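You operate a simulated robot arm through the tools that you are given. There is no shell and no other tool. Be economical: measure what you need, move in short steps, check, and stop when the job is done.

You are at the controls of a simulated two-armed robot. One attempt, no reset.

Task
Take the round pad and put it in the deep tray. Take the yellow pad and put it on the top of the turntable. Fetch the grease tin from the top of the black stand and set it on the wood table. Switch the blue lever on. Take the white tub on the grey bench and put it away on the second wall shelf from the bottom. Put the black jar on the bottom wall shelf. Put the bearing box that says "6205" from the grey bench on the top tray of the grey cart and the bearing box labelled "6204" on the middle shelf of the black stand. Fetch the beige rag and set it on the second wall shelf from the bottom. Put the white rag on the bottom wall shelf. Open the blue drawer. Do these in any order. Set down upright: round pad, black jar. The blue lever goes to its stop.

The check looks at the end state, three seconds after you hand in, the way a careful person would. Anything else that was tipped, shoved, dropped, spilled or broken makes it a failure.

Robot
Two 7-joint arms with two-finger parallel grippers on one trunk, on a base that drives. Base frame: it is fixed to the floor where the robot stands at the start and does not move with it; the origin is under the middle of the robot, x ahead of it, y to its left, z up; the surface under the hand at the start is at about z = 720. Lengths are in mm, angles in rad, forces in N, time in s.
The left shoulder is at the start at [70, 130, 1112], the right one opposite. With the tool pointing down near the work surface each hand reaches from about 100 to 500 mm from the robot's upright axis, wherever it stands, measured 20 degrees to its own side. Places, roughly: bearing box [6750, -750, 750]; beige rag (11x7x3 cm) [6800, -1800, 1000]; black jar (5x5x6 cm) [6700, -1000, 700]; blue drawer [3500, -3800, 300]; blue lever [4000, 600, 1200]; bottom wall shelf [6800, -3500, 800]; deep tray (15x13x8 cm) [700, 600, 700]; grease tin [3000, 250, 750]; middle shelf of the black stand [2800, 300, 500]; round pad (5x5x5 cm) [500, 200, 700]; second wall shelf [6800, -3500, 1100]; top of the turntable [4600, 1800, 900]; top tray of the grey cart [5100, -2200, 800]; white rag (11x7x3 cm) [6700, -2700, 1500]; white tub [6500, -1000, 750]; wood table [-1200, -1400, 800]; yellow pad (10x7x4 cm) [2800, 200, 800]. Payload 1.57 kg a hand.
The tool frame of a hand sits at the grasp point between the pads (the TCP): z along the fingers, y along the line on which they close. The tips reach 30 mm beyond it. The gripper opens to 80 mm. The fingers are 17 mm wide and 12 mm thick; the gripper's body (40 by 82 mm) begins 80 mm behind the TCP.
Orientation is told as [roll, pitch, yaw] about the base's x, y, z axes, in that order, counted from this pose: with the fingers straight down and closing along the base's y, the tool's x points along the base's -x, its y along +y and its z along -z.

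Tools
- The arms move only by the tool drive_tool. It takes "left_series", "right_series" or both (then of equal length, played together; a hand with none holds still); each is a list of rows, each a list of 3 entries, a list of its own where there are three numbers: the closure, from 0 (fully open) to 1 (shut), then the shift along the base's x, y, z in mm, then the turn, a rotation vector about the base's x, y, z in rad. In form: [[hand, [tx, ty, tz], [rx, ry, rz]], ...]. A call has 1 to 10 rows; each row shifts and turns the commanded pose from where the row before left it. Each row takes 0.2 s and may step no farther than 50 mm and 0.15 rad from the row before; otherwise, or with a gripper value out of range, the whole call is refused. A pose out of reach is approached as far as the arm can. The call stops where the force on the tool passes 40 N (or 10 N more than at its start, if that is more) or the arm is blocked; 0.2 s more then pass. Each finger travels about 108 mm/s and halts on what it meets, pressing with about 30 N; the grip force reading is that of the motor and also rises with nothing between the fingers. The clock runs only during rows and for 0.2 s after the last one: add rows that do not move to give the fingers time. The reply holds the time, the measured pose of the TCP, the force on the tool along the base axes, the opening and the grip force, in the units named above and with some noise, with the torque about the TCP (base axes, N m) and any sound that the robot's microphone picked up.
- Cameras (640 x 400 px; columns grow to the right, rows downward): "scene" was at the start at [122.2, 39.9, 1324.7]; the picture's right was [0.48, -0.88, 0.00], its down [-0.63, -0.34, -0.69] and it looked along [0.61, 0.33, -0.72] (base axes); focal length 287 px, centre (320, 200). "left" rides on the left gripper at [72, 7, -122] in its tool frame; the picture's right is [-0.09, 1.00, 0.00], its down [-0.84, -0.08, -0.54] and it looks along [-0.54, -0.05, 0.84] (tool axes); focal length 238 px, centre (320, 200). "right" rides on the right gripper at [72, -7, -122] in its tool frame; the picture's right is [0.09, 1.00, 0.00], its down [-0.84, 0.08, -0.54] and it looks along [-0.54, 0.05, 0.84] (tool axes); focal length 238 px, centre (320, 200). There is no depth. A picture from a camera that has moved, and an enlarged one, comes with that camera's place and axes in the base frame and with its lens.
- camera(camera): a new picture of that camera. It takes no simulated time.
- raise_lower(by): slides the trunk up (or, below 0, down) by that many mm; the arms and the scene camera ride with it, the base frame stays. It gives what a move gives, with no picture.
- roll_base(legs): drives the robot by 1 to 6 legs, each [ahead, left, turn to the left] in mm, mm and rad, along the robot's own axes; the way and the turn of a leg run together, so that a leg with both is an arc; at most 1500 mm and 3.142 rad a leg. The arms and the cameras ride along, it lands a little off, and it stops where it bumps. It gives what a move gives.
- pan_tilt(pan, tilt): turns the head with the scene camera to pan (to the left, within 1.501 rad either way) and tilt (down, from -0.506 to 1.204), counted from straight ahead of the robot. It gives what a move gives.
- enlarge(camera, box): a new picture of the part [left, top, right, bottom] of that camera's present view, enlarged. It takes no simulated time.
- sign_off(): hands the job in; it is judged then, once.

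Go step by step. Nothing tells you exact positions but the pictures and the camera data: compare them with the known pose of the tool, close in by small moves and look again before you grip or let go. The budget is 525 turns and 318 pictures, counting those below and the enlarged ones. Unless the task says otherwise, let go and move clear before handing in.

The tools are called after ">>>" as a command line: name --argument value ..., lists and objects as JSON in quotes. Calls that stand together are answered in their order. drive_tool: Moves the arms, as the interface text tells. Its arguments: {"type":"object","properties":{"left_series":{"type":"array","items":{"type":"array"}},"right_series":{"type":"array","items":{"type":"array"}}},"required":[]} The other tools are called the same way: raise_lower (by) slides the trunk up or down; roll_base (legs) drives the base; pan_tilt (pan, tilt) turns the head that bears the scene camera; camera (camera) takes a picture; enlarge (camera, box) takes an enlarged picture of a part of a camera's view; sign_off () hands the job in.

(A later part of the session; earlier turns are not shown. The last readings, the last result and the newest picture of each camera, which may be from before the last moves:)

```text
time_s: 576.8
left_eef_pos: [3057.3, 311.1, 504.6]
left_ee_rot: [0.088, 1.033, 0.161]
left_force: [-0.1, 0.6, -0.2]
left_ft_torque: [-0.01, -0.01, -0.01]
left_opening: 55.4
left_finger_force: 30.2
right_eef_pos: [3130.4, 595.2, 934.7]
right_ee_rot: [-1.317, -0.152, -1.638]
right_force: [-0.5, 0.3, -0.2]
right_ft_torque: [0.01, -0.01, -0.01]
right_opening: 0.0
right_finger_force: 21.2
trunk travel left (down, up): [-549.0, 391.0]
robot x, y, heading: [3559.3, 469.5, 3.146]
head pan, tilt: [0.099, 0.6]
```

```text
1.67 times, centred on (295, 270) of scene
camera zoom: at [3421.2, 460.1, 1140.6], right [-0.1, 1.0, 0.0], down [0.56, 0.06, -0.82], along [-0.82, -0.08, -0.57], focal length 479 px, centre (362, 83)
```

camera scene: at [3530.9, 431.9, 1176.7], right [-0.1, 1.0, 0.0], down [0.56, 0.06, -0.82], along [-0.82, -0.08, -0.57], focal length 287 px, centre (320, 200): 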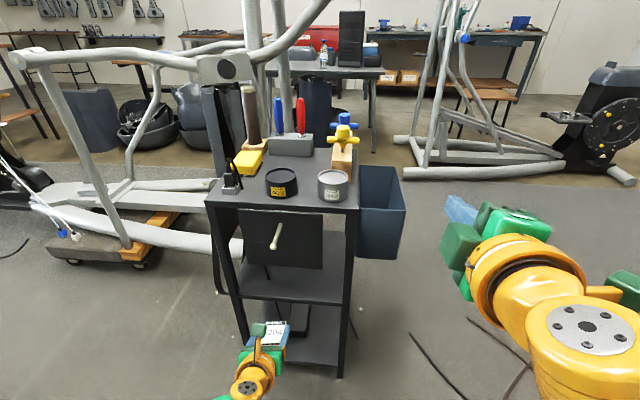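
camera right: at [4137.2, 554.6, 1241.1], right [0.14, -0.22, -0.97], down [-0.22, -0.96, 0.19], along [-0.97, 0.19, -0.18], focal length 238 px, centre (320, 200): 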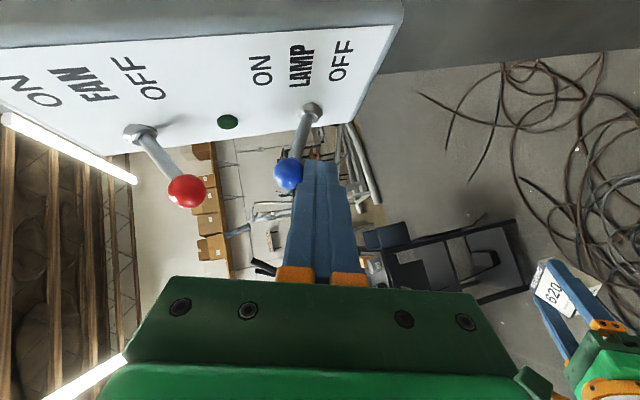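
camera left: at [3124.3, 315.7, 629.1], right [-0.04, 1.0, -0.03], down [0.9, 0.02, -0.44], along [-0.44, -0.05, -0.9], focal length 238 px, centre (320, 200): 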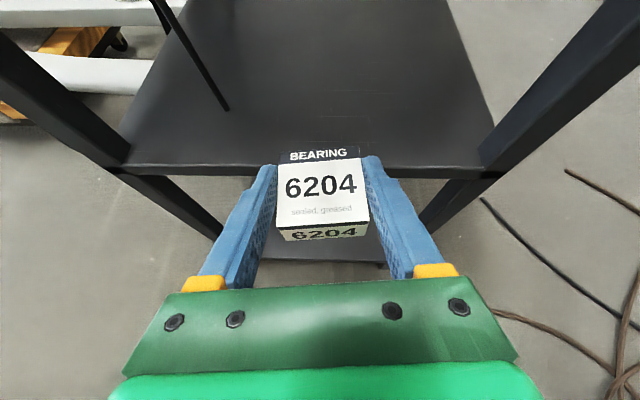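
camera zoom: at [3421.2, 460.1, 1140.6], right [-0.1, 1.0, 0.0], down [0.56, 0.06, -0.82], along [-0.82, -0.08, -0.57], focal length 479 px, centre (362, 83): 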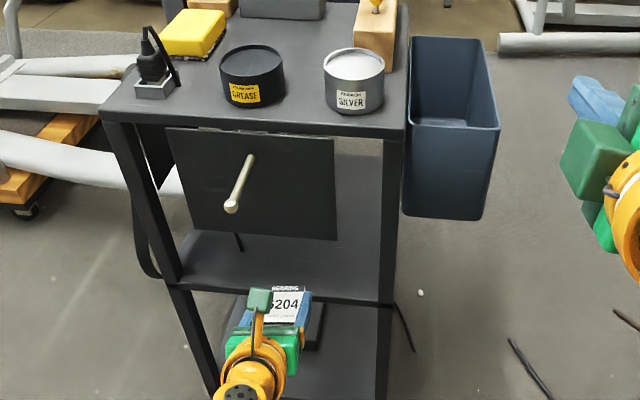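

The grease tin is the black one labelled GREASE. The hand camera must not hit the hanging panel, so I'll set the box just inside the shelf's front edge (TCP x≈2972) and push it in afterwards.

>>> roll_base --legs '[[84, 0, 0]]'

>>> camera --camera "left"

>>> enlarge --camera "scene" --box '[190, 200, 400, 400]'

```text
time_s: 577.9
left_eef_pos: [2974.4, 308.7, 505.2]
left_ee_rot: [0.092, 1.032, 0.161]
left_force: [-0.8, -0.3, -1.5]
left_ft_torque: [0.01, -0.01, 0.02]
left_opening: 55.5
left_finger_force: 29.9
right_eef_pos: [3048.7, 595.1, 936.4]
right_ee_rot: [-1.318, -0.152, -1.638]
right_force: [-0.5, -0.2, -0.5]
right_ft_torque: [0.01, 0.0, -0.01]
right_opening: 0.0
right_finger_force: 21.3
trunk travel left (down, up): [-549.0, 391.0]
robot x, y, heading: [3473.9, 465.7, 3.141]
head pan, tilt: [0.099, 0.6]
```

```text
120 pictures are left
camera left: at [3041.5, 315.5, 629.0], right [-0.04, 1.0, -0.03], down [0.9, 0.02, -0.44], along [-0.44, -0.05, -0.9], focal length 238 px, centre (320, 200)
```

left: 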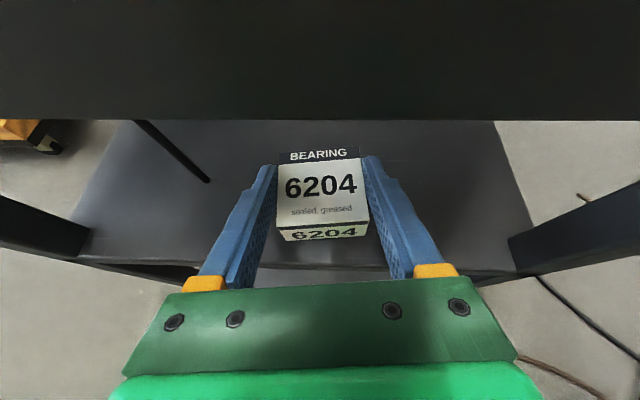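

```text
2.00 times, centred on (295, 300) of scene
camera zoom: at [3338.3, 460.1, 1140.6], right [-0.1, 1.0, 0.0], down [0.56, 0.06, -0.82], along [-0.82, -0.08, -0.57], focal length 575 px, centre (370, 0)
```

zoom: 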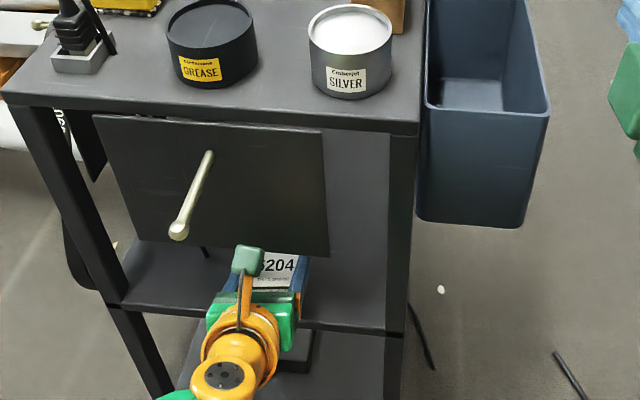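

>>> roll_base --legs '[[16, 0, 0]]'

>>> raise_lower --by -12

>>> raise_lower --by -4

>>> raise_lower --by -3

```text
time_s: 578.6
left_eef_pos: [2957.5, 310.6, 505.2]
left_ee_rot: [0.089, 1.032, 0.161]
left_force: [0.2, 0.3, -0.7]
left_ft_torque: [0.0, -0.04, 0.0]
left_opening: 55.5
left_finger_force: 29.7
right_eef_pos: [3031.8, 595.8, 935.6]
right_ee_rot: [-1.318, -0.152, -1.64]
right_force: [-0.4, 0.7, -1.4]
right_ft_torque: [0.0, -0.01, 0.0]
right_opening: 0.0
right_finger_force: 21.4
trunk travel left (down, up): [-549.0, 391.0]
robot x, y, heading: [3462.9, 469.2, 3.141]
head pan, tilt: [0.099, 0.6]
```

```text
time_s: 579.2
left_eef_pos: [2959.0, 309.9, 497.7]
left_ee_rot: [0.087, 1.038, 0.159]
left_force: [-7.3, -1.4, 17.7]
left_ft_torque: [-0.48, 0.07, -0.11]
left_opening: 55.5
left_finger_force: 30.6
right_eef_pos: [3035.0, 597.0, 925.4]
right_ee_rot: [-1.323, -0.151, -1.636]
right_force: [-0.5, -0.8, -0.1]
right_ft_torque: [-0.02, -0.01, 0.0]
right_opening: 0.0
right_finger_force: 21.3
trunk travel left (down, up): [-537.0, 403.0]
robot x, y, heading: [3461.8, 467.9, 3.142]
head pan, tilt: [0.099, 0.6]
```

```text
time_s: 579.8
left_eef_pos: [2959.6, 311.3, 494.7]
left_ee_rot: [0.092, 1.037, 0.159]
left_force: [-7.7, 1.0, 26.4]
left_ft_torque: [-0.42, 0.56, -0.08]
left_opening: 55.9
left_finger_force: 30.3
right_eef_pos: [3036.8, 597.9, 922.3]
right_ee_rot: [-1.323, -0.154, -1.638]
right_force: [0.2, -0.2, 0.7]
right_ft_torque: [-0.01, -0.03, 0.04]
right_opening: 0.0
right_finger_force: 21.6
trunk travel left (down, up): [-533.0, 407.0]
robot x, y, heading: [3462.2, 467.6, 3.143]
head pan, tilt: [0.099, 0.6]
```

```text
time_s: 580.3
left_eef_pos: [2960.5, 312.4, 490.0]
left_ee_rot: [0.088, 1.04, 0.158]
left_force: [-5.0, 2.9, 27.4]
left_ft_torque: [-0.45, 0.49, -0.09]
left_opening: 55.9
left_finger_force: 30.6
right_eef_pos: [3036.7, 597.1, 918.9]
right_ee_rot: [-1.324, -0.154, -1.638]
right_force: [0.7, -0.5, 0.6]
right_ft_torque: [-0.03, -0.02, -0.01]
right_opening: 0.0
right_finger_force: 21.3
trunk travel left (down, up): [-530.0, 410.0]
robot x, y, heading: [3464.1, 466.0, 3.143]
head pan, tilt: [0.099, 0.6]
```

Contact. Releasing and backing straight out.

>>> drive_tool --left_series '[[1, [0, 0, 3], [0, 0, 0]], [0.6, [0, 0, 2], [0, 0, 0]], [0.2, [0, 0, 0], [0, 0, 0]], [0.1, [0, 0, 0], [0, 0, 0]], [0.1, [0, 0, 0], [0, 0, 0]]]'

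>>> roll_base --legs '[[-160, 0, 0]]'

>>> camera --camera "left"

```text
time_s: 581.5
left_eef_pos: [2958.0, 310.4, 491.7]
left_ee_rot: [0.089, 1.031, 0.161]
left_force: [-0.2, -0.6, -0.5]
left_ft_torque: [0.0, 0.04, 0.01]
left_opening: 71.8
left_finger_force: 0.1
right_eef_pos: [3032.4, 595.3, 916.5]
right_ee_rot: [-1.318, -0.151, -1.637]
right_force: [-0.4, 0.5, 0.1]
right_ft_torque: [0.04, -0.01, 0.02]
right_opening: 0.3
right_finger_force: 20.9
trunk travel left (down, up): [-530.0, 410.0]
robot x, y, heading: [3461.9, 464.0, 3.138]
head pan, tilt: [0.099, 0.6]
```

```text
time_s: 582.9
left_eef_pos: [3116.7, 310.2, 491.8]
left_ee_rot: [0.09, 1.032, 0.162]
left_force: [0.3, 0.6, 0.1]
left_ft_torque: [-0.01, 0.01, -0.02]
left_opening: 71.8
left_finger_force: 0.1
right_eef_pos: [3190.9, 595.0, 916.6]
right_ee_rot: [-1.318, -0.15, -1.639]
right_force: [0.6, 0.0, -0.5]
right_ft_torque: [0.01, -0.04, -0.01]
right_opening: 0.1
right_finger_force: 20.8
trunk travel left (down, up): [-530.0, 410.0]
robot x, y, heading: [3617.4, 464.1, 3.138]
head pan, tilt: [0.099, 0.6]
```

```text
118 pictures are left
camera left: at [3184.1, 316.0, 615.4], right [-0.04, 1.0, -0.03], down [0.9, 0.02, -0.44], along [-0.44, -0.05, -0.9], focal length 238 px, centre (320, 200)
```

left: 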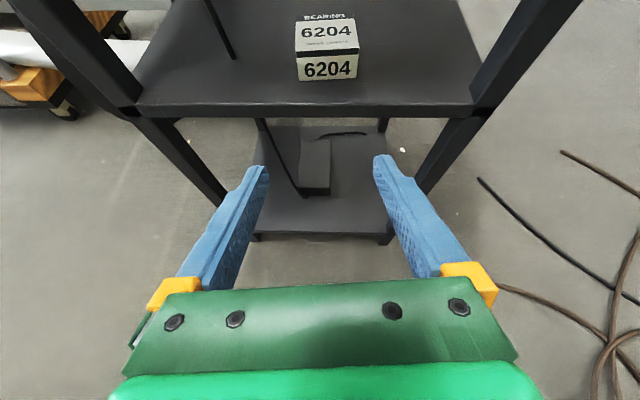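

Box 6204 sits on the middle shelf. Next is the yellow pad on the stand's top: I'll raise and look from above.

>>> raise_lower --by 400

>>> drive_tool --left_series '[[0, [0, -20, 40], [0, 0, 0]], [0, [0, -20, 40], [0, 0, 0]], [0, [0, -20, 40], [0, 0, 0]], [0, [0, 0, 30], [0, 0, 0]], [0, [0, 0, 0], [0, 0, 0]]]'

>>> camera --camera "left"

>>> enlarge --camera "scene" --box '[180, 160, 420, 320]'

```text
time_s: 586.7
left_eef_pos: [3117.0, 310.6, 890.9]
left_ee_rot: [0.091, 1.032, 0.16]
left_force: [-0.9, -0.2, 0.6]
left_ft_torque: [-0.01, -0.01, 0.01]
left_opening: 72.3
left_finger_force: 0.1
right_eef_pos: [3191.7, 595.4, 1317.9]
right_ee_rot: [-1.318, -0.153, -1.638]
right_force: [-0.4, -0.5, 0.2]
right_ft_torque: [-0.03, -0.01, -0.03]
right_opening: 0.0
right_finger_force: 21.3
trunk travel left (down, up): [-930.0, 10.0]
robot x, y, heading: [3615.6, 466.1, 3.14]
head pan, tilt: [0.099, 0.6]
```

```text
time_s: 587.9
left_eef_pos: [3115.8, 251.2, 1042.7]
left_ee_rot: [0.089, 1.032, 0.159]
left_force: [-0.2, -0.5, -0.2]
left_ft_torque: [-0.02, 0.01, 0.02]
left_opening: 80.2
left_finger_force: 0.0
right_eef_pos: [3190.8, 596.7, 1316.8]
right_ee_rot: [-1.318, -0.152, -1.64]
right_force: [-0.5, 0.2, -0.3]
right_ft_torque: [-0.01, -0.03, 0.02]
right_opening: 0.0
right_finger_force: 21.3
trunk travel left (down, up): [-930.0, 10.0]
robot x, y, heading: [3619.1, 467.5, 3.14]
head pan, tilt: [0.099, 0.6]
```

```text
117 pictures are left
camera left: at [3183.6, 257.0, 1166.1], right [-0.04, 1.0, -0.03], down [0.9, 0.02, -0.44], along [-0.44, -0.05, -0.9], focal length 238 px, centre (320, 200)
```

left: 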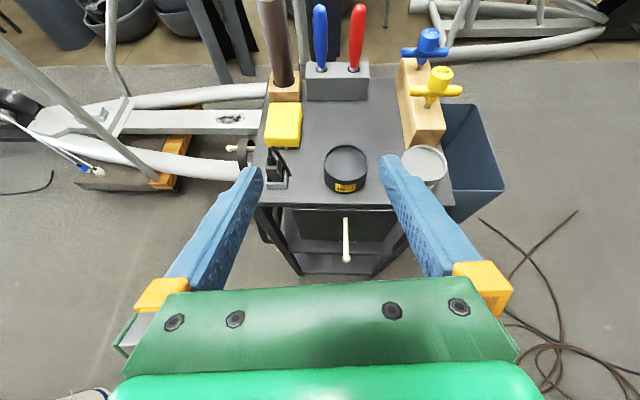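

```text
2.50 times, centred on (300, 240) of scene
camera zoom: at [3481.2, 460.2, 1521.7], right [-0.1, 1.0, 0.0], down [0.56, 0.06, -0.82], along [-0.82, -0.08, -0.57], focal length 719 px, centre (370, 100)
```

zoom: 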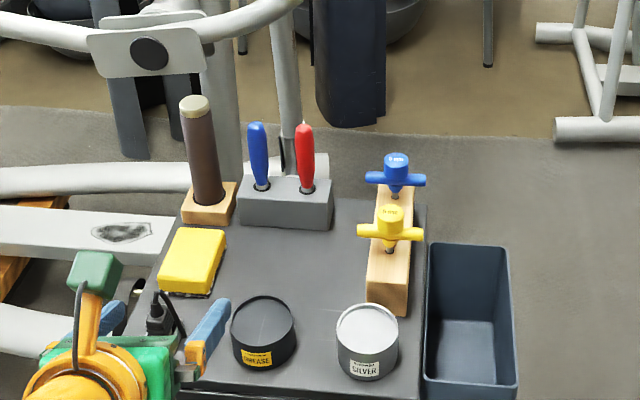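

The yellow pad on the stand is at about [2855, 168], 68 mm wide across y. I'll come in at a steeper pitch to clear the plug in front of it.

>>> roll_base --legs '[[190, 83, 0]]'

>>> drive_tool --left_series '[[0, [0, 0, 0], [0, -0.13, 0.02]], [0, [-20, 0, 0], [0, -0.13, 0.02]], [0, [-20, 0, -20], [0, -0.12, 0]], [0, [-20, 0, -30], [0, 0, 0]], [0, [-10, 0, -30], [0, 0, 0]], [0, [0, 0, 0], [0, 0, 0]]]'

>>> camera --camera "left"

```text
time_s: 589.6
left_eef_pos: [2929.9, 168.5, 1044.7]
left_ee_rot: [0.09, 1.036, 0.161]
left_force: [-1.2, -0.1, -0.9]
left_ft_torque: [-0.01, 0.02, -0.03]
left_opening: 80.1
left_finger_force: 0.0
right_eef_pos: [3003.6, 512.8, 1319.0]
right_ee_rot: [-1.32, -0.156, -1.636]
right_force: [-0.7, 0.1, -0.3]
right_ft_torque: [0.0, 0.0, 0.02]
right_opening: 0.0
right_finger_force: 21.6
trunk travel left (down, up): [-930.0, 10.0]
robot x, y, heading: [3426.1, 384.4, -3.143]
head pan, tilt: [0.099, 0.6]
```

```text
time_s: 591.0
left_eef_pos: [2856.3, 167.7, 963.0]
left_ee_rot: [0.004, 0.656, 0.135]
left_force: [1.2, -0.5, 0.4]
left_ft_torque: [0.0, 0.01, 0.01]
left_opening: 80.1
left_finger_force: 0.0
right_eef_pos: [2999.5, 512.7, 1316.9]
right_ee_rot: [-1.317, -0.151, -1.638]
right_force: [0.3, -0.3, -0.6]
right_ft_torque: [0.01, 0.01, -0.01]
right_opening: 0.1
right_finger_force: 21.6
trunk travel left (down, up): [-930.0, 10.0]
robot x, y, heading: [3427.9, 386.3, -3.141]
head pan, tilt: [0.099, 0.6]
```

```text
115 pictures are left
camera left: at [2872.4, 175.8, 1102.5], right [-0.06, 1.0, -0.05], down [1.0, 0.06, -0.08], along [-0.08, -0.06, -1.0], focal length 238 px, centre (320, 200)
```

left: 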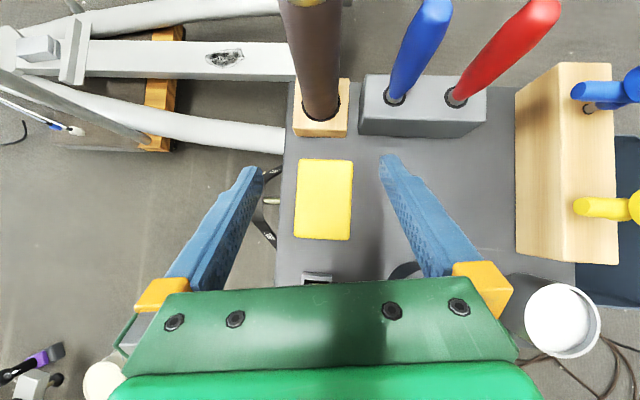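

The pad's centre is [2850, 162]. Lowering around it.

>>> drive_tool --left_series '[[0, [0, -5, -30], [0, 0, 0]], [0, [0, 0, -30], [0, 0, 0]], [0, [0, 0, -25], [0, 0, 0]], [0, [0, 0, -20], [0, 0, 0]], [0, [0, 0, 0], [0, 0, 0]]]'

>>> camera --camera "left"

>>> enlarge --camera "scene" --box '[180, 160, 420, 320]'

```text
time_s: 592.2
left_eef_pos: [2886.0, 154.7, 888.5]
left_ee_rot: [0.001, 0.656, 0.134]
left_force: [0.2, 0.4, 1.2]
left_ft_torque: [0.01, -0.01, 0.0]
left_opening: 80.2
left_finger_force: 0.1
left hand out of reach, approached as far as the arm can: row 2, 3, 4
right_eef_pos: [3000.6, 512.4, 1316.5]
right_ee_rot: [-1.318, -0.151, -1.638]
right_force: [-0.5, 0.3, 0.5]
right_ft_torque: [-0.03, -0.02, 0.04]
right_opening: 0.0
right_finger_force: 20.9
trunk travel left (down, up): [-930.0, 10.0]
robot x, y, heading: [3426.0, 386.9, -3.143]
head pan, tilt: [0.099, 0.6]
```

```text
114 pictures are left
camera left: at [2902.6, 163.5, 1027.3], right [-0.06, 1.0, -0.05], down [1.0, 0.06, -0.08], along [-0.08, -0.06, -1.0], focal length 238 px, centre (320, 200)
```

left: 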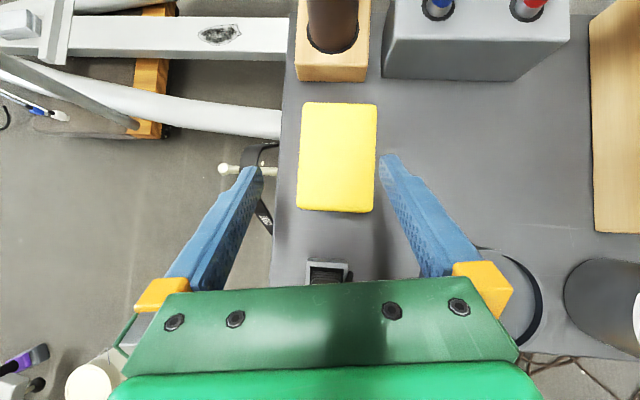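

```text
2.50 times, centred on (300, 240) of scene
camera zoom: at [3290.6, 377.2, 1521.7], right [-0.1, 0.99, 0.0], down [0.56, 0.06, -0.83], along [-0.82, -0.08, -0.56], focal length 719 px, centre (370, 100)
```

zoom: 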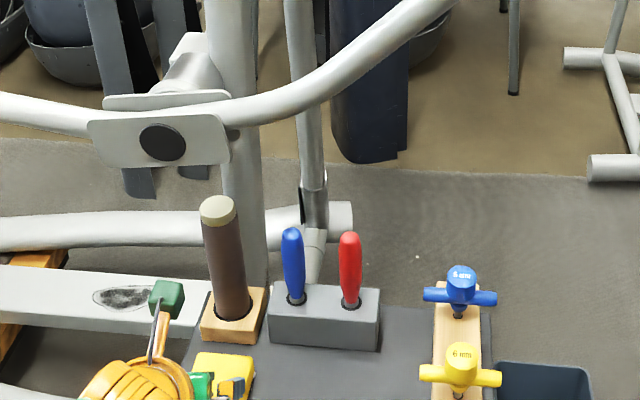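

>>> roll_base --legs '[[45, 0, 0]]'

>>> drive_tool --left_series '[[0, [8, 7, 0], [0, 0, 0]], [0, [0, 0, -10], [0, 0, 0]], [0, [0, 0, 0], [0, 0, 0]]]'

>>> camera --camera "left"

```text
time_s: 593.1
left_eef_pos: [2846.2, 155.3, 891.2]
left_ee_rot: [0.003, 0.663, 0.136]
left_force: [0.5, -0.1, 0.5]
left_ft_torque: [-0.01, 0.0, -0.03]
left_opening: 79.7
left_finger_force: 0.1
right_eef_pos: [2964.3, 512.3, 1319.8]
right_ee_rot: [-1.327, -0.152, -1.635]
right_force: [1.1, -0.2, -0.4]
right_ft_torque: [-0.01, 0.02, -0.01]
right_opening: 0.1
right_finger_force: 21.3
trunk travel left (down, up): [-930.0, 10.0]
robot x, y, heading: [3382.6, 386.3, -3.144]
head pan, tilt: [0.099, 0.6]
```

```text
time_s: 593.9
left_eef_pos: [2850.1, 162.7, 878.3]
left_ee_rot: [0.002, 0.658, 0.136]
left_force: [0.5, -0.5, -0.2]
left_ft_torque: [0.0, 0.0, 0.0]
left_opening: 79.9
left_finger_force: 0.1
right_eef_pos: [2954.4, 512.2, 1317.6]
right_ee_rot: [-1.32, -0.152, -1.638]
right_force: [-1.2, 0.0, 0.1]
right_ft_torque: [0.01, -0.03, 0.04]
right_opening: 0.0
right_finger_force: 21.8
trunk travel left (down, up): [-930.0, 10.0]
robot x, y, heading: [3384.3, 382.3, -3.139]
head pan, tilt: [0.099, 0.6]
```

```text
112 pictures are left
camera left: at [2866.1, 170.7, 1018.1], right [-0.06, 1.0, -0.05], down [1.0, 0.06, -0.08], along [-0.08, -0.06, -1.0], focal length 238 px, centre (320, 200)
```

left: 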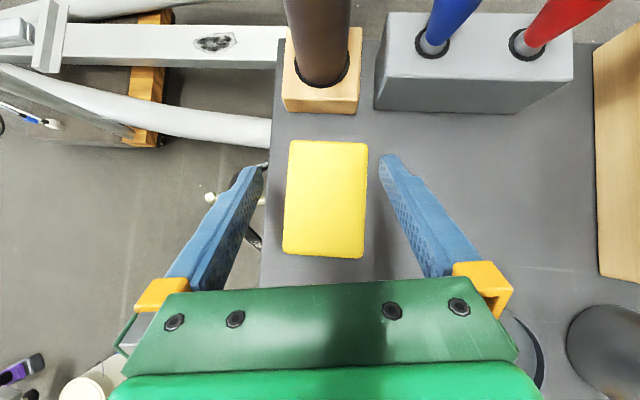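

Centred. Lowering with the trunk, then gripping.

>>> raise_lower --by -50

>>> raise_lower --by -10

>>> camera --camera "left"

```text
time_s: 594.8
left_eef_pos: [2850.7, 162.8, 828.2]
left_ee_rot: [0.003, 0.657, 0.136]
left_force: [0.3, 1.2, 4.5]
left_ft_torque: [-0.16, -0.01, 0.06]
left_opening: 79.9
left_finger_force: 0.0
right_eef_pos: [2956.5, 513.1, 1267.4]
right_ee_rot: [-1.319, -0.152, -1.634]
right_force: [-0.2, -0.8, 0.3]
right_ft_torque: [0.02, 0.0, 0.01]
right_opening: 0.3
right_finger_force: 20.9
trunk travel left (down, up): [-880.0, 60.0]
robot x, y, heading: [3383.7, 385.9, -3.147]
head pan, tilt: [0.099, 0.6]
```

```text
time_s: 595.3
left_eef_pos: [2851.1, 163.3, 829.7]
left_ee_rot: [0.002, 0.677, 0.134]
left_force: [12.2, 2.7, 15.8]
left_ft_torque: [-0.61, -0.27, 0.53]
left_opening: 79.5
left_finger_force: 0.0
right_eef_pos: [2962.7, 514.8, 1260.8]
right_ee_rot: [-1.326, -0.154, -1.631]
right_force: [0.3, 0.5, 0.3]
right_ft_torque: [0.01, -0.02, -0.05]
right_opening: 0.0
right_finger_force: 21.1
trunk travel left (down, up): [-871.0, 69.0]
robot x, y, heading: [3384.4, 383.6, -3.141]
head pan, tilt: [0.099, 0.6]
stopped: the force on the tool passed its limit at 45 N (the readings are from after the stop); the commanded pose is now the measured one
```

```text
111 pictures are left
camera left: at [2870.2, 171.1, 968.1], right [-0.06, 1.0, -0.06], down [0.99, 0.06, -0.1], along [-0.1, -0.06, -0.99], focal length 238 px, centre (320, 200)
```

left: 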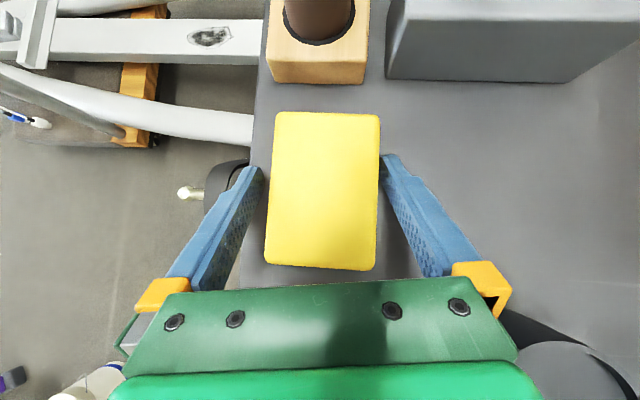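

A slight contact at the left finger, probably the strap hook at the stand's edge. I'll raise, shift 4 mm right, and try again.

>>> raise_lower --by 15

>>> drive_tool --left_series '[[0.05, [0, 4, 0], [0, 0, 0]], [0.05, [0, 0, 0], [0, 0, 0]]]'

>>> raise_lower --by -10

>>> raise_lower --by -6

>>> camera --camera "left"

```text
time_s: 595.9
left_eef_pos: [2846.8, 160.7, 840.1]
left_ee_rot: [0.002, 0.669, 0.135]
left_force: [-0.1, -0.3, -0.4]
left_ft_torque: [-0.02, -0.01, 0.01]
left_opening: 79.7
left_finger_force: 0.1
right_eef_pos: [2958.4, 512.3, 1274.8]
right_ee_rot: [-1.321, -0.152, -1.636]
right_force: [-0.1, 0.8, 0.4]
right_ft_torque: [0.02, 0.04, 0.0]
right_opening: 0.3
right_finger_force: 21.3
trunk travel left (down, up): [-886.0, 54.0]
robot x, y, heading: [3381.2, 385.0, -3.137]
head pan, tilt: [0.099, 0.6]
```

```text
time_s: 596.5
left_eef_pos: [2845.6, 166.4, 840.0]
left_ee_rot: [0.003, 0.668, 0.136]
left_force: [0.5, 0.1, 0.4]
left_ft_torque: [0.02, 0.0, -0.01]
left_opening: 76.0
left_finger_force: 0.0
right_eef_pos: [2955.9, 512.2, 1274.6]
right_ee_rot: [-1.32, -0.153, -1.636]
right_force: [0.1, 0.2, 0.4]
right_ft_torque: [0.01, -0.03, 0.02]
right_opening: 0.0
right_finger_force: 21.4
trunk travel left (down, up): [-886.0, 54.0]
robot x, y, heading: [3384.9, 383.3, -3.141]
head pan, tilt: [0.099, 0.6]
```

```text
time_s: 597.1
left_eef_pos: [2845.5, 165.5, 829.1]
left_ee_rot: [0.005, 0.669, 0.136]
left_force: [0.3, 0.6, -1.1]
left_ft_torque: [-0.04, -0.01, -0.02]
left_opening: 76.0
left_finger_force: 0.1
right_eef_pos: [2955.8, 512.8, 1262.2]
right_ee_rot: [-1.32, -0.152, -1.636]
right_force: [0.0, -0.4, -0.1]
right_ft_torque: [-0.01, 0.01, 0.0]
right_opening: 0.1
right_finger_force: 20.9
trunk travel left (down, up): [-876.0, 64.0]
robot x, y, heading: [3381.7, 383.3, -3.138]
head pan, tilt: [0.099, 0.6]
```

```text
time_s: 597.6
left_eef_pos: [2846.3, 166.8, 828.6]
left_ee_rot: [0.003, 0.68, 0.132]
left_force: [-12.2, -5.4, 32.3]
left_ft_torque: [-1.21, 0.59, -0.4]
left_opening: 78.6
left_finger_force: 1.7
right_eef_pos: [2959.1, 513.7, 1259.8]
right_ee_rot: [-1.325, -0.153, -1.635]
right_force: [-0.1, -0.1, -0.2]
right_ft_torque: [0.03, 0.01, -0.01]
right_opening: 0.0
right_finger_force: 21.1
trunk travel left (down, up): [-870.0, 70.0]
robot x, y, heading: [3382.2, 383.2, -3.146]
head pan, tilt: [0.099, 0.6]
```

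```text
110 pictures are left
camera left: at [2865.8, 175.2, 967.9], right [-0.06, 1.0, -0.06], down [0.99, 0.05, -0.11], along [-0.1, -0.06, -0.99], focal length 238 px, centre (320, 200)
```

left: 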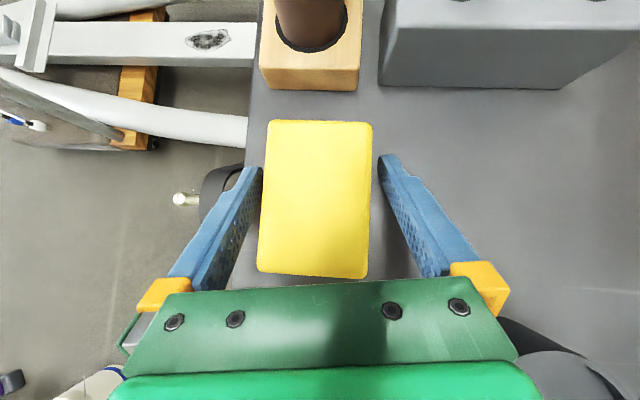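

The pad is yawed about 4.5° relative to the tool. I'll raise, align the yaw, and re-check the centring.

>>> raise_lower --by 30

>>> drive_tool --left_series '[[0, [0, 0, 0], [0, 0, -0.08]], [0, [0, 0, 0], [0, 0, 0]]]'

>>> camera --camera "left"

```text
time_s: 598.4
left_eef_pos: [2847.8, 166.8, 853.4]
left_ee_rot: [0.002, 0.667, 0.136]
left_force: [-0.1, -0.6, 0.0]
left_ft_torque: [-0.02, 0.0, 0.01]
left_opening: 76.1
left_finger_force: 0.1
right_eef_pos: [2956.1, 512.0, 1288.7]
right_ee_rot: [-1.319, -0.152, -1.636]
right_force: [0.3, -0.3, 0.1]
right_ft_torque: [-0.02, 0.0, 0.03]
right_opening: 0.0
right_finger_force: 21.4
trunk travel left (down, up): [-900.0, 40.0]
robot x, y, heading: [3385.9, 386.4, -3.137]
head pan, tilt: [0.099, 0.6]
```

```text
time_s: 599.0
left_eef_pos: [2846.2, 166.2, 852.9]
left_ee_rot: [0.004, 0.669, 0.056]
left_force: [0.1, 0.3, 0.5]
left_ft_torque: [-0.02, -0.01, -0.01]
left_opening: 80.1
left_finger_force: 0.1
right_eef_pos: [2955.0, 511.9, 1288.3]
right_ee_rot: [-1.321, -0.152, -1.636]
right_force: [-0.1, 0.9, 0.4]
right_ft_torque: [-0.01, -0.01, 0.0]
right_opening: 0.2
right_finger_force: 21.2
trunk travel left (down, up): [-900.0, 40.0]
robot x, y, heading: [3384.4, 383.9, -3.141]
head pan, tilt: [0.099, 0.6]
```

```text
109 pictures are left
camera left: at [2864.8, 172.2, 992.8], right [0.02, 1.0, -0.05], down [1.0, -0.02, -0.09], along [-0.1, -0.05, -0.99], focal length 238 px, centre (320, 200)
```

left: 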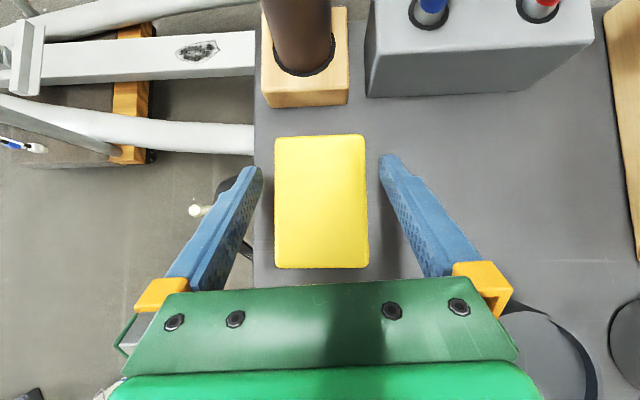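

>>> raise_lower --by -26

>>> raise_lower --by -8

>>> camera --camera "left"

```text
time_s: 599.7
left_eef_pos: [2847.4, 166.0, 829.6]
left_ee_rot: [0.003, 0.672, 0.054]
left_force: [-0.7, -0.9, 8.0]
left_ft_torque: [-0.37, 0.09, -0.11]
left_opening: 80.1
left_finger_force: 0.1
right_eef_pos: [2956.9, 512.1, 1262.6]
right_ee_rot: [-1.321, -0.151, -1.636]
right_force: [-0.5, -0.8, 0.6]
right_ft_torque: [0.0, 0.01, -0.01]
right_opening: 0.2
right_finger_force: 21.5
trunk travel left (down, up): [-874.0, 66.0]
robot x, y, heading: [3382.0, 388.5, -3.141]
head pan, tilt: [0.099, 0.6]
```

```text
time_s: 600.2
left_eef_pos: [2847.3, 165.4, 828.3]
left_ee_rot: [0.002, 0.689, 0.054]
left_force: [11.5, 1.4, 13.7]
left_ft_torque: [-0.54, -0.15, 0.42]
left_opening: 79.6
left_finger_force: 0.0
right_eef_pos: [2963.2, 513.8, 1257.5]
right_ee_rot: [-1.326, -0.155, -1.634]
right_force: [0.0, 0.0, -0.8]
right_ft_torque: [0.0, -0.04, -0.02]
right_opening: 0.0
right_finger_force: 21.3
trunk travel left (down, up): [-867.0, 73.0]
robot x, y, heading: [3386.1, 385.5, -3.136]
head pan, tilt: [0.099, 0.6]
stopped: the force on the tool passed its limit at 44 N (the readings are from after the stop); the commanded pose is now the measured one
```

```text
108 pictures are left
camera left: at [2868.6, 172.4, 967.7], right [0.02, 1.0, -0.06], down [0.99, -0.02, -0.11], along [-0.12, -0.05, -0.99], focal length 238 px, centre (320, 200)
```

left: 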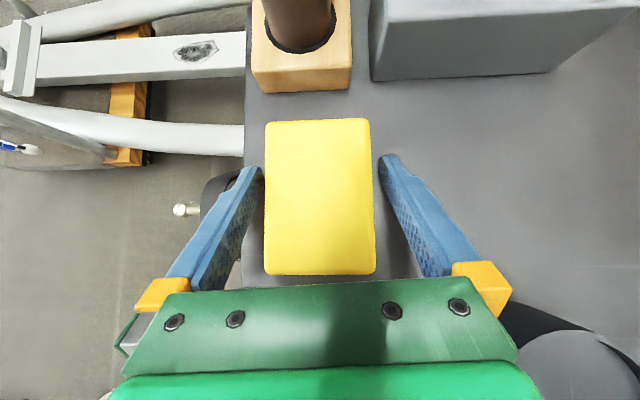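

There's an obstruction under the left fingertip, but the tips already overlap the pad's sides. I'll ease up slightly and try the grip here.

>>> drive_tool --left_series '[[0, [0, 0, 2], [0, 0, 0]], [0.3, [0, 0, 0], [0, 0, 0]], [1, [0, 0, 0], [0, 0, 0]], [1, [0, 0, 0], [0, 0, 0]], [1, [0, 0, 0], [0, 0, 0]], [1, [0, 0, 8], [0, 0, 0]], [1, [0, 0, 10], [0, 0, 0]], [1, [0, 0, 0], [0, 0, 0]]]'

>>> camera --camera "left"

```text
time_s: 602.0
left_eef_pos: [2844.3, 164.4, 844.1]
left_ee_rot: [0.002, 0.684, 0.056]
left_force: [0.6, 0.0, -0.1]
left_ft_torque: [0.01, 0.04, 0.0]
left_opening: 63.3
left_finger_force: 30.0
right_eef_pos: [2954.7, 509.9, 1254.6]
right_ee_rot: [-1.317, -0.15, -1.636]
right_force: [-0.1, 0.3, -0.6]
right_ft_torque: [-0.04, 0.02, -0.05]
right_opening: 0.0
right_finger_force: 21.2
trunk travel left (down, up): [-867.0, 73.0]
robot x, y, heading: [3381.7, 384.9, -3.143]
head pan, tilt: [0.099, 0.6]
```

```text
107 pictures are left
camera left: at [2862.4, 170.8, 983.5], right [0.02, 1.0, -0.06], down [0.99, -0.02, -0.11], along [-0.11, -0.05, -0.99], focal length 238 px, centre (320, 200)
```

left: 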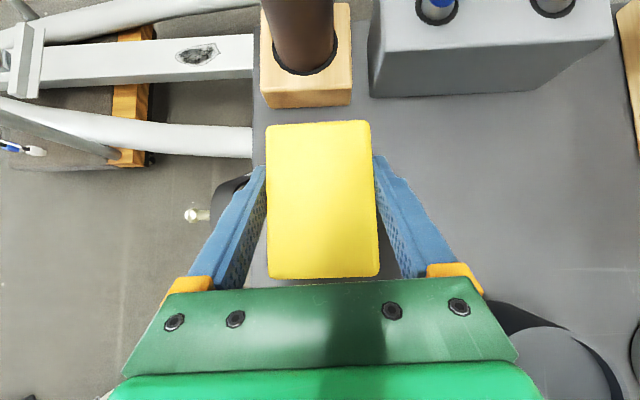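

The pad came up with the hand. I'll raise it further and check.

>>> raise_lower --by 70

>>> drive_tool --left_series '[[1, [0, 0, 25], [0, 0, 0]], [1, [0, 0, 30], [0, 0, 0]], [1, [0, 0, 0], [0, 0, 0]]]'

>>> camera --camera "left"

```text
time_s: 603.1
left_eef_pos: [2841.9, 163.4, 914.3]
left_ee_rot: [0.004, 0.683, 0.053]
left_force: [0.5, 0.0, -0.3]
left_ft_torque: [0.02, 0.0, 0.04]
left_opening: 63.7
left_finger_force: 30.0
right_eef_pos: [2954.1, 512.1, 1322.4]
right_ee_rot: [-1.316, -0.15, -1.634]
right_force: [-0.6, -0.3, -0.6]
right_ft_torque: [0.02, 0.0, 0.0]
right_opening: 0.0
right_finger_force: 21.3
trunk travel left (down, up): [-937.0, 3.0]
robot x, y, heading: [3384.4, 380.7, -3.136]
head pan, tilt: [0.099, 0.6]
```

```text
time_s: 603.9
left_eef_pos: [2841.5, 164.7, 968.9]
left_ee_rot: [0.003, 0.683, 0.053]
left_force: [0.1, -0.2, 0.0]
left_ft_torque: [0.0, 0.01, 0.03]
left_opening: 63.4
left_finger_force: 29.8
right_eef_pos: [2953.5, 511.2, 1325.0]
right_ee_rot: [-1.319, -0.15, -1.634]
right_force: [0.1, 0.2, -0.3]
right_ft_torque: [0.03, -0.02, -0.02]
right_opening: 0.1
right_finger_force: 20.8
trunk travel left (down, up): [-937.0, 3.0]
robot x, y, heading: [3382.6, 383.7, -3.141]
head pan, tilt: [0.099, 0.6]
```

```text
106 pictures are left
camera left: at [2862.5, 171.1, 1108.7], right [0.02, 1.0, -0.06], down [0.99, -0.02, -0.11], along [-0.11, -0.05, -0.99], focal length 238 px, centre (320, 200)
```

left: 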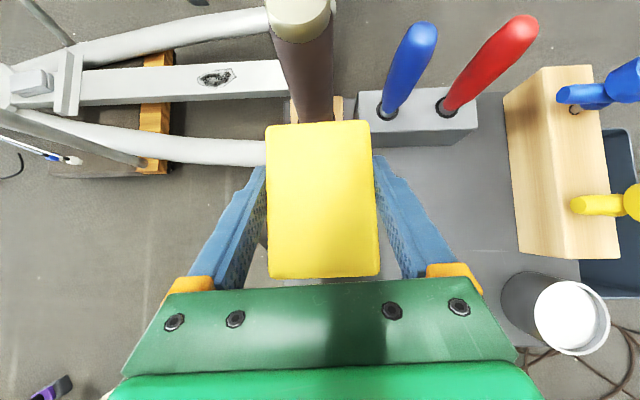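

The pad is securely held. I'll back out past the pillar and look at the turntable's surroundings.

>>> roll_base --legs '[[-700, 0, 0], [-800, 100, 0], [0, 0, -1.57]]'

>>> pan_tilt --pan 0.0 --tilt 0.4

>>> camera --camera "scene"

```text
time_s: 607.4
left_eef_pos: [3497.6, 155.0, 962.1]
left_ee_rot: [0.015, 0.675, 0.065]
left_force: [0.3, 1.0, 0.4]
left_ft_torque: [0.0, 0.03, -0.03]
left_opening: 63.6
left_finger_force: 29.9
right_eef_pos: [3604.9, 498.7, 1322.4]
right_ee_rot: [-1.31, -0.139, -1.632]
right_force: [-1.1, 0.0, -0.7]
right_ft_torque: [-0.02, 0.01, -0.03]
right_opening: 0.3
right_finger_force: 20.9
trunk travel left (down, up): [-937.0, 3.0]
robot x, y, heading: [4044.6, 386.2, -3.133]
head pan, tilt: [0.099, 0.6]
stopped in leg 1: the robot was blocked; the commanded pose is now the measured one
```

```text
time_s: 608.1
left_eef_pos: [3497.1, 155.2, 961.3]
left_ee_rot: [0.017, 0.67, 0.065]
left_force: [-0.5, -0.5, -0.1]
left_ft_torque: [0.01, 0.0, -0.01]
left_opening: 63.4
left_finger_force: 30.4
right_eef_pos: [3605.4, 499.2, 1321.4]
right_ee_rot: [-1.309, -0.141, -1.634]
right_force: [-1.5, -0.9, 0.5]
right_ft_torque: [-0.01, -0.02, 0.0]
right_opening: 0.0
right_finger_force: 21.1
trunk travel left (down, up): [-937.0, 3.0]
robot x, y, heading: [4043.3, 383.4, -3.137]
head pan, tilt: [0.0, 0.4]
```

```text
105 pictures are left
camera scene: at [3890.0, 372.5, 1545.7], right [-0.01, 1.0, 0.01], down [0.4, 0.01, -0.92], along [-0.92, 0.0, -0.4], focal length 287 px, centre (320, 200)
```

scene: 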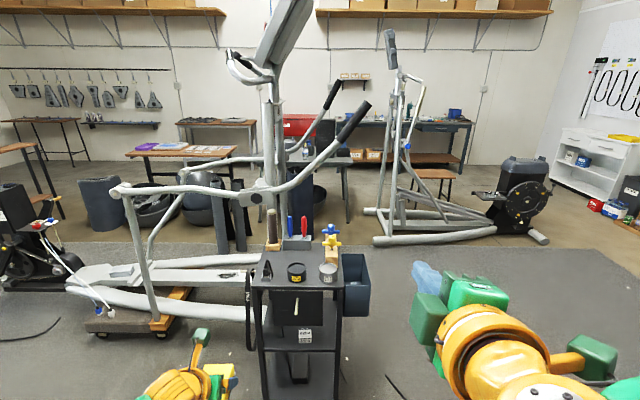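

I was blocked backing up; the right elbow likely met the pillar. I'll go forward a bit, shift left, and check the switch.

>>> roll_base --legs '[[120, 0, 0], [0, 300, 0]]'

>>> pan_tilt --pan -1.3 --tilt 0.3

>>> camera --camera "scene"

```text
time_s: 611.0
left_eef_pos: [3388.6, -136.1, 969.3]
left_ee_rot: [-0.001, 0.681, 0.058]
left_force: [0.5, 0.2, -0.8]
left_ft_torque: [-0.01, 0.0, 0.01]
left_opening: 63.5
left_finger_force: 29.6
right_eef_pos: [3499.2, 211.4, 1324.4]
right_ee_rot: [-1.317, -0.154, -1.63]
right_force: [0.6, 0.4, 0.3]
right_ft_torque: [0.0, 0.04, 0.03]
right_opening: 0.0
right_finger_force: 21.5
trunk travel left (down, up): [-937.0, 3.0]
robot x, y, heading: [3926.9, 82.9, -3.132]
head pan, tilt: [0.0, 0.4]
```

```text
time_s: 612.5
left_eef_pos: [3389.3, -139.8, 968.6]
left_ee_rot: [0.003, 0.683, 0.059]
left_force: [-0.6, 0.0, 0.0]
left_ft_torque: [0.0, -0.01, -0.01]
left_opening: 63.1
left_finger_force: 30.1
right_eef_pos: [3500.0, 207.5, 1324.2]
right_ee_rot: [-1.318, -0.149, -1.632]
right_force: [-0.2, 0.0, 0.1]
right_ft_torque: [0.01, 0.0, 0.01]
right_opening: 0.0
right_finger_force: 22.1
trunk travel left (down, up): [-937.0, 3.0]
robot x, y, heading: [3924.1, 85.9, -3.135]
head pan, tilt: [-1.3, 0.3]
```

```text
104 pictures are left
camera scene: at [3852.8, 174.2, 1556.5], right [0.96, 0.27, 0.0], down [0.08, -0.28, -0.96], along [-0.26, 0.92, -0.3], focal length 287 px, centre (320, 200)
```

scene: 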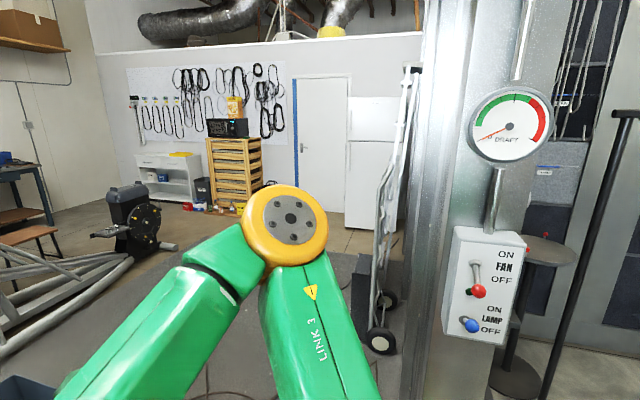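

>>> enlarge --camera "scene" --box '[430, 220, 550, 350]'

```text
3.08 times, centred on (490, 285) of scene
camera zoom: at [3852.8, 174.2, 1556.5], right [0.96, 0.27, 0.0], down [0.08, -0.28, -0.96], along [-0.26, 0.92, -0.3], focal length 884 px, centre (-203, -62)
```

zoom: 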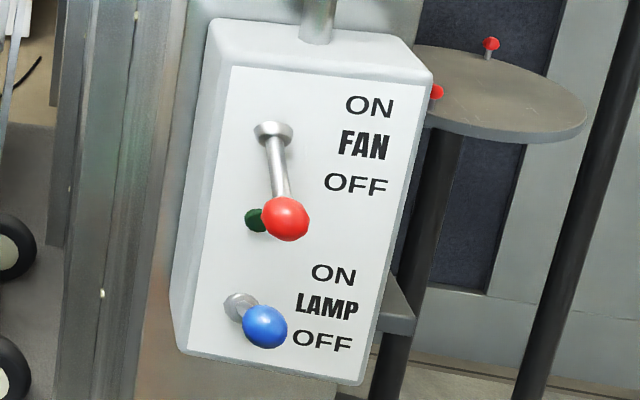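

The switch is unchanged (blue ON, red OFF). I'll pass the pillar with more clearance.

>>> roll_base --legs '[[0, 70, 0], [-1000, 0, 0], [0, 0, -1.57]]'

>>> pan_tilt --pan 0.2 --tilt 0.4

>>> camera --camera "scene"

```text
time_s: 622.2
left_eef_pos: [4705.4, 564.8, 969.0]
left_ee_rot: [0.003, 0.683, -1.498]
left_force: [0.7, -0.7, -0.7]
left_ft_torque: [-0.02, 0.01, 0.0]
left_opening: 63.3
left_finger_force: 29.5
right_eef_pos: [5053.6, 458.9, 1323.6]
right_ee_rot: [-1.318, -0.15, 3.097]
right_force: [-0.5, 0.7, 0.1]
right_ft_torque: [-0.01, 0.01, 0.02]
right_opening: 0.1
right_finger_force: 21.2
trunk travel left (down, up): [-937.0, 3.0]
robot x, y, heading: [4934.4, 30.6, 1.591]
head pan, tilt: [-1.3, 0.3]
```

```text
time_s: 623.8
left_eef_pos: [4705.2, 565.7, 970.9]
left_ee_rot: [0.004, 0.684, -1.498]
left_force: [0.3, -0.7, 0.2]
left_ft_torque: [-0.03, 0.01, -0.02]
left_opening: 63.3
left_finger_force: 30.0
right_eef_pos: [5053.7, 457.9, 1323.5]
right_ee_rot: [-1.318, -0.151, 3.095]
right_force: [-0.2, -0.3, -0.6]
right_ft_torque: [0.03, 0.0, 0.02]
right_opening: 0.0
right_finger_force: 21.6
trunk travel left (down, up): [-937.0, 3.0]
robot x, y, heading: [4937.2, 26.8, 1.587]
head pan, tilt: [0.201, 0.4]
```

```text
102 pictures are left
camera scene: at [4915.2, 170.7, 1547.3], right [0.98, 0.22, 0.0], down [0.09, -0.38, -0.92], along [-0.2, 0.9, -0.39], focal length 287 px, centre (320, 200)
```

scene: 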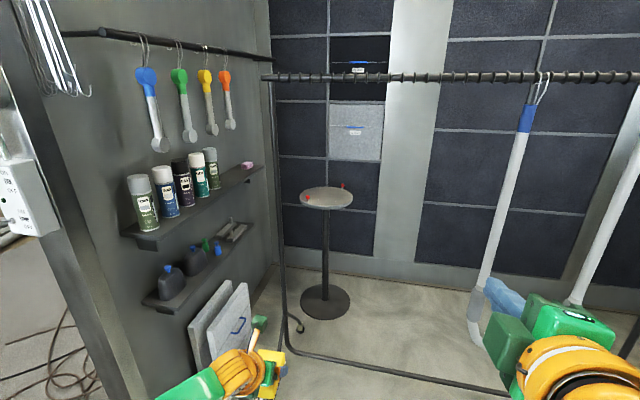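

A rack stands between me and the turntable: its left post is near x 4450, with a floor bar in front. I'll move closer to see if I can reach over the bar to the disc.

>>> roll_base --legs '[[450, 90, 0]]'

>>> pan_tilt --pan 0.1 --tilt 0.65

>>> camera --camera "scene"

>>> pan_tilt --pan -0.6 --tilt 0.6

>>> camera --camera "scene"

```text
time_s: 626.5
left_eef_pos: [4605.8, 1012.0, 970.4]
left_ee_rot: [0.004, 0.684, -1.501]
left_force: [-0.6, 0.3, 0.4]
left_ft_torque: [0.0, 0.0, 0.0]
left_opening: 63.1
left_finger_force: 30.4
right_eef_pos: [4956.0, 904.4, 1325.7]
right_ee_rot: [-1.321, -0.15, 3.094]
right_force: [-0.2, -0.7, 0.3]
right_ft_torque: [0.02, -0.01, 0.02]
right_opening: 0.0
right_finger_force: 20.9
trunk travel left (down, up): [-937.0, 3.0]
robot x, y, heading: [4836.0, 476.6, 1.588]
head pan, tilt: [0.201, 0.4]
```

```text
time_s: 627.3
left_eef_pos: [4606.1, 1013.1, 969.5]
left_ee_rot: [0.006, 0.683, -1.499]
left_force: [0.0, -0.7, -0.1]
left_ft_torque: [0.02, 0.0, 0.03]
left_opening: 63.4
left_finger_force: 30.0
right_eef_pos: [4955.1, 905.2, 1324.4]
right_ee_rot: [-1.32, -0.15, 3.093]
right_force: [0.6, 0.0, 0.0]
right_ft_torque: [0.0, -0.05, -0.03]
right_opening: 0.0
right_finger_force: 21.7
trunk travel left (down, up): [-937.0, 3.0]
robot x, y, heading: [4834.1, 477.6, 1.589]
head pan, tilt: [0.099, 0.649]
```

```text
101 pictures are left
camera scene: at [4826.0, 614.0, 1524.8], right [0.99, 0.12, 0.0], down [0.07, -0.6, -0.8], along [-0.09, 0.79, -0.6], focal length 287 px, centre (320, 200)
```

scene: 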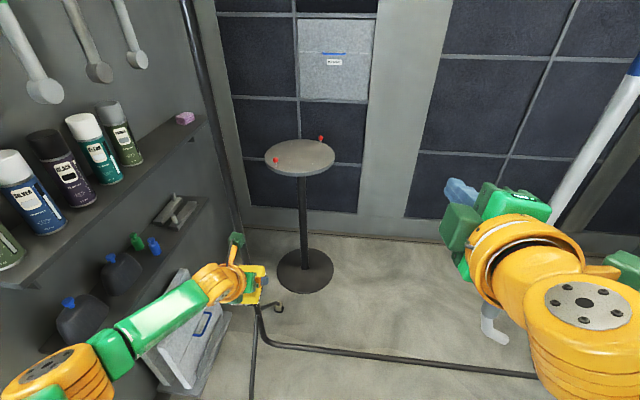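

```text
time_s: 628.4
left_eef_pos: [4606.4, 1012.5, 968.2]
left_ee_rot: [0.002, 0.683, -1.496]
left_force: [-0.1, 0.6, -0.7]
left_ft_torque: [0.02, -0.02, 0.0]
left_opening: 62.9
left_finger_force: 30.3
right_eef_pos: [4955.0, 905.9, 1324.5]
right_ee_rot: [-1.318, -0.15, 3.094]
right_force: [-0.8, 0.2, -0.2]
right_ft_torque: [-0.05, -0.02, -0.01]
right_opening: 0.0
right_finger_force: 22.0
trunk travel left (down, up): [-937.0, 3.0]
robot x, y, heading: [4833.8, 475.6, 1.592]
head pan, tilt: [-0.6, 0.6]
```

```text
100 pictures are left
camera scene: at [4884.6, 601.7, 1529.0], right [0.84, -0.55, 0.0], down [-0.31, -0.47, -0.82], along [0.45, 0.69, -0.57], focal length 287 px, centre (320, 200)
```

scene: 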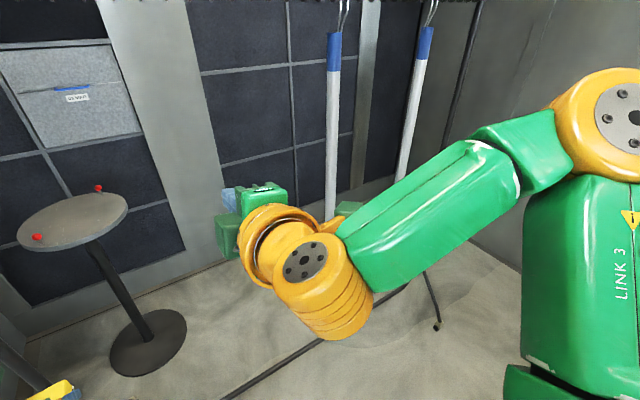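

The disc centre is about [4595, 1815, 862], radius 170, and the rack's floor bar is at y≈1430. With the left shoulder leading I can reach about y 1740 from in front of the bar. First I'll fold the right hand back to a compact fingers-down pose so it doesn't touch the hanging tools.

>>> drive_tool --right_series '[[1, [0, 0, -25], [-0.15, 0, 0]], [1, [0, -10, -25], [-0.15, 0, 0]], [1, [0, -15, -25], [-0.15, 0, 0]], [1, [0, -20, -25], [-0.15, 0, 0]], [1, [0, -20, -25], [-0.15, 0, 0]], [1, [0, -20, -25], [-0.15, 0, 0]], [1, [0, -20, -25], [-0.15, 0, 0]], [1, [0, -20, -25], [-0.15, 0, 0]], [1, [0, -15, 0], [-0.12, 0, 0]], [1, [0, 0, 0], [0, 0, 0]]]'

>>> drive_tool --right_series '[[1, [0, -15, 0], [0, 0, -0.15]], [1, [0, -15, 0], [0, 0, -0.15]], [1, [0, -15, 0], [0, 0, -0.15]], [1, [0, -10, 0], [0, 0, -0.15]], [1, [0, 0, 0], [0, 0, -0.15]], [1, [0, 0, 0], [0, 0, -0.15]], [1, [0, 0, 0], [0, 0, -0.15]], [1, [0, 0, 0], [0, 0, -0.15]], [1, [0, 0, 0], [0, 0, -0.15]], [1, [0, 0, 0], [0, 0, -0.1]]]'

```text
time_s: 630.6
left_eef_pos: [4605.2, 1012.4, 968.2]
left_ee_rot: [0.004, 0.682, -1.496]
left_force: [-0.3, -0.4, -0.8]
left_ft_torque: [-0.02, 0.0, -0.01]
left_opening: 62.9
left_finger_force: 29.5
right_eef_pos: [4961.8, 758.7, 1131.1]
right_ee_rot: [-0.069, 0.052, 2.962]
right_force: [-0.6, 0.0, 0.3]
right_ft_torque: [0.04, -0.02, -0.03]
right_opening: 0.0
right_finger_force: 21.4
right hand out of reach, approached as far as the arm can: row 8, 9
trunk travel left (down, up): [-937.0, 3.0]
robot x, y, heading: [4838.5, 477.5, 1.589]
head pan, tilt: [-0.6, 0.6]
```

```text
time_s: 632.8
left_eef_pos: [4605.8, 1013.4, 969.9]
left_ee_rot: [0.005, 0.681, -1.497]
left_force: [0.4, 0.8, -0.7]
left_ft_torque: [-0.01, 0.02, -0.02]
left_opening: 63.5
left_finger_force: 30.5
right_eef_pos: [4963.9, 702.5, 1131.2]
right_ee_rot: [-0.069, 0.051, 1.51]
right_force: [0.5, -0.6, -0.4]
right_ft_torque: [0.0, 0.0, 0.02]
right_opening: 0.1
right_finger_force: 20.6
trunk travel left (down, up): [-937.0, 3.0]
robot x, y, heading: [4837.4, 476.5, 1.589]
head pan, tilt: [-0.6, 0.6]
```

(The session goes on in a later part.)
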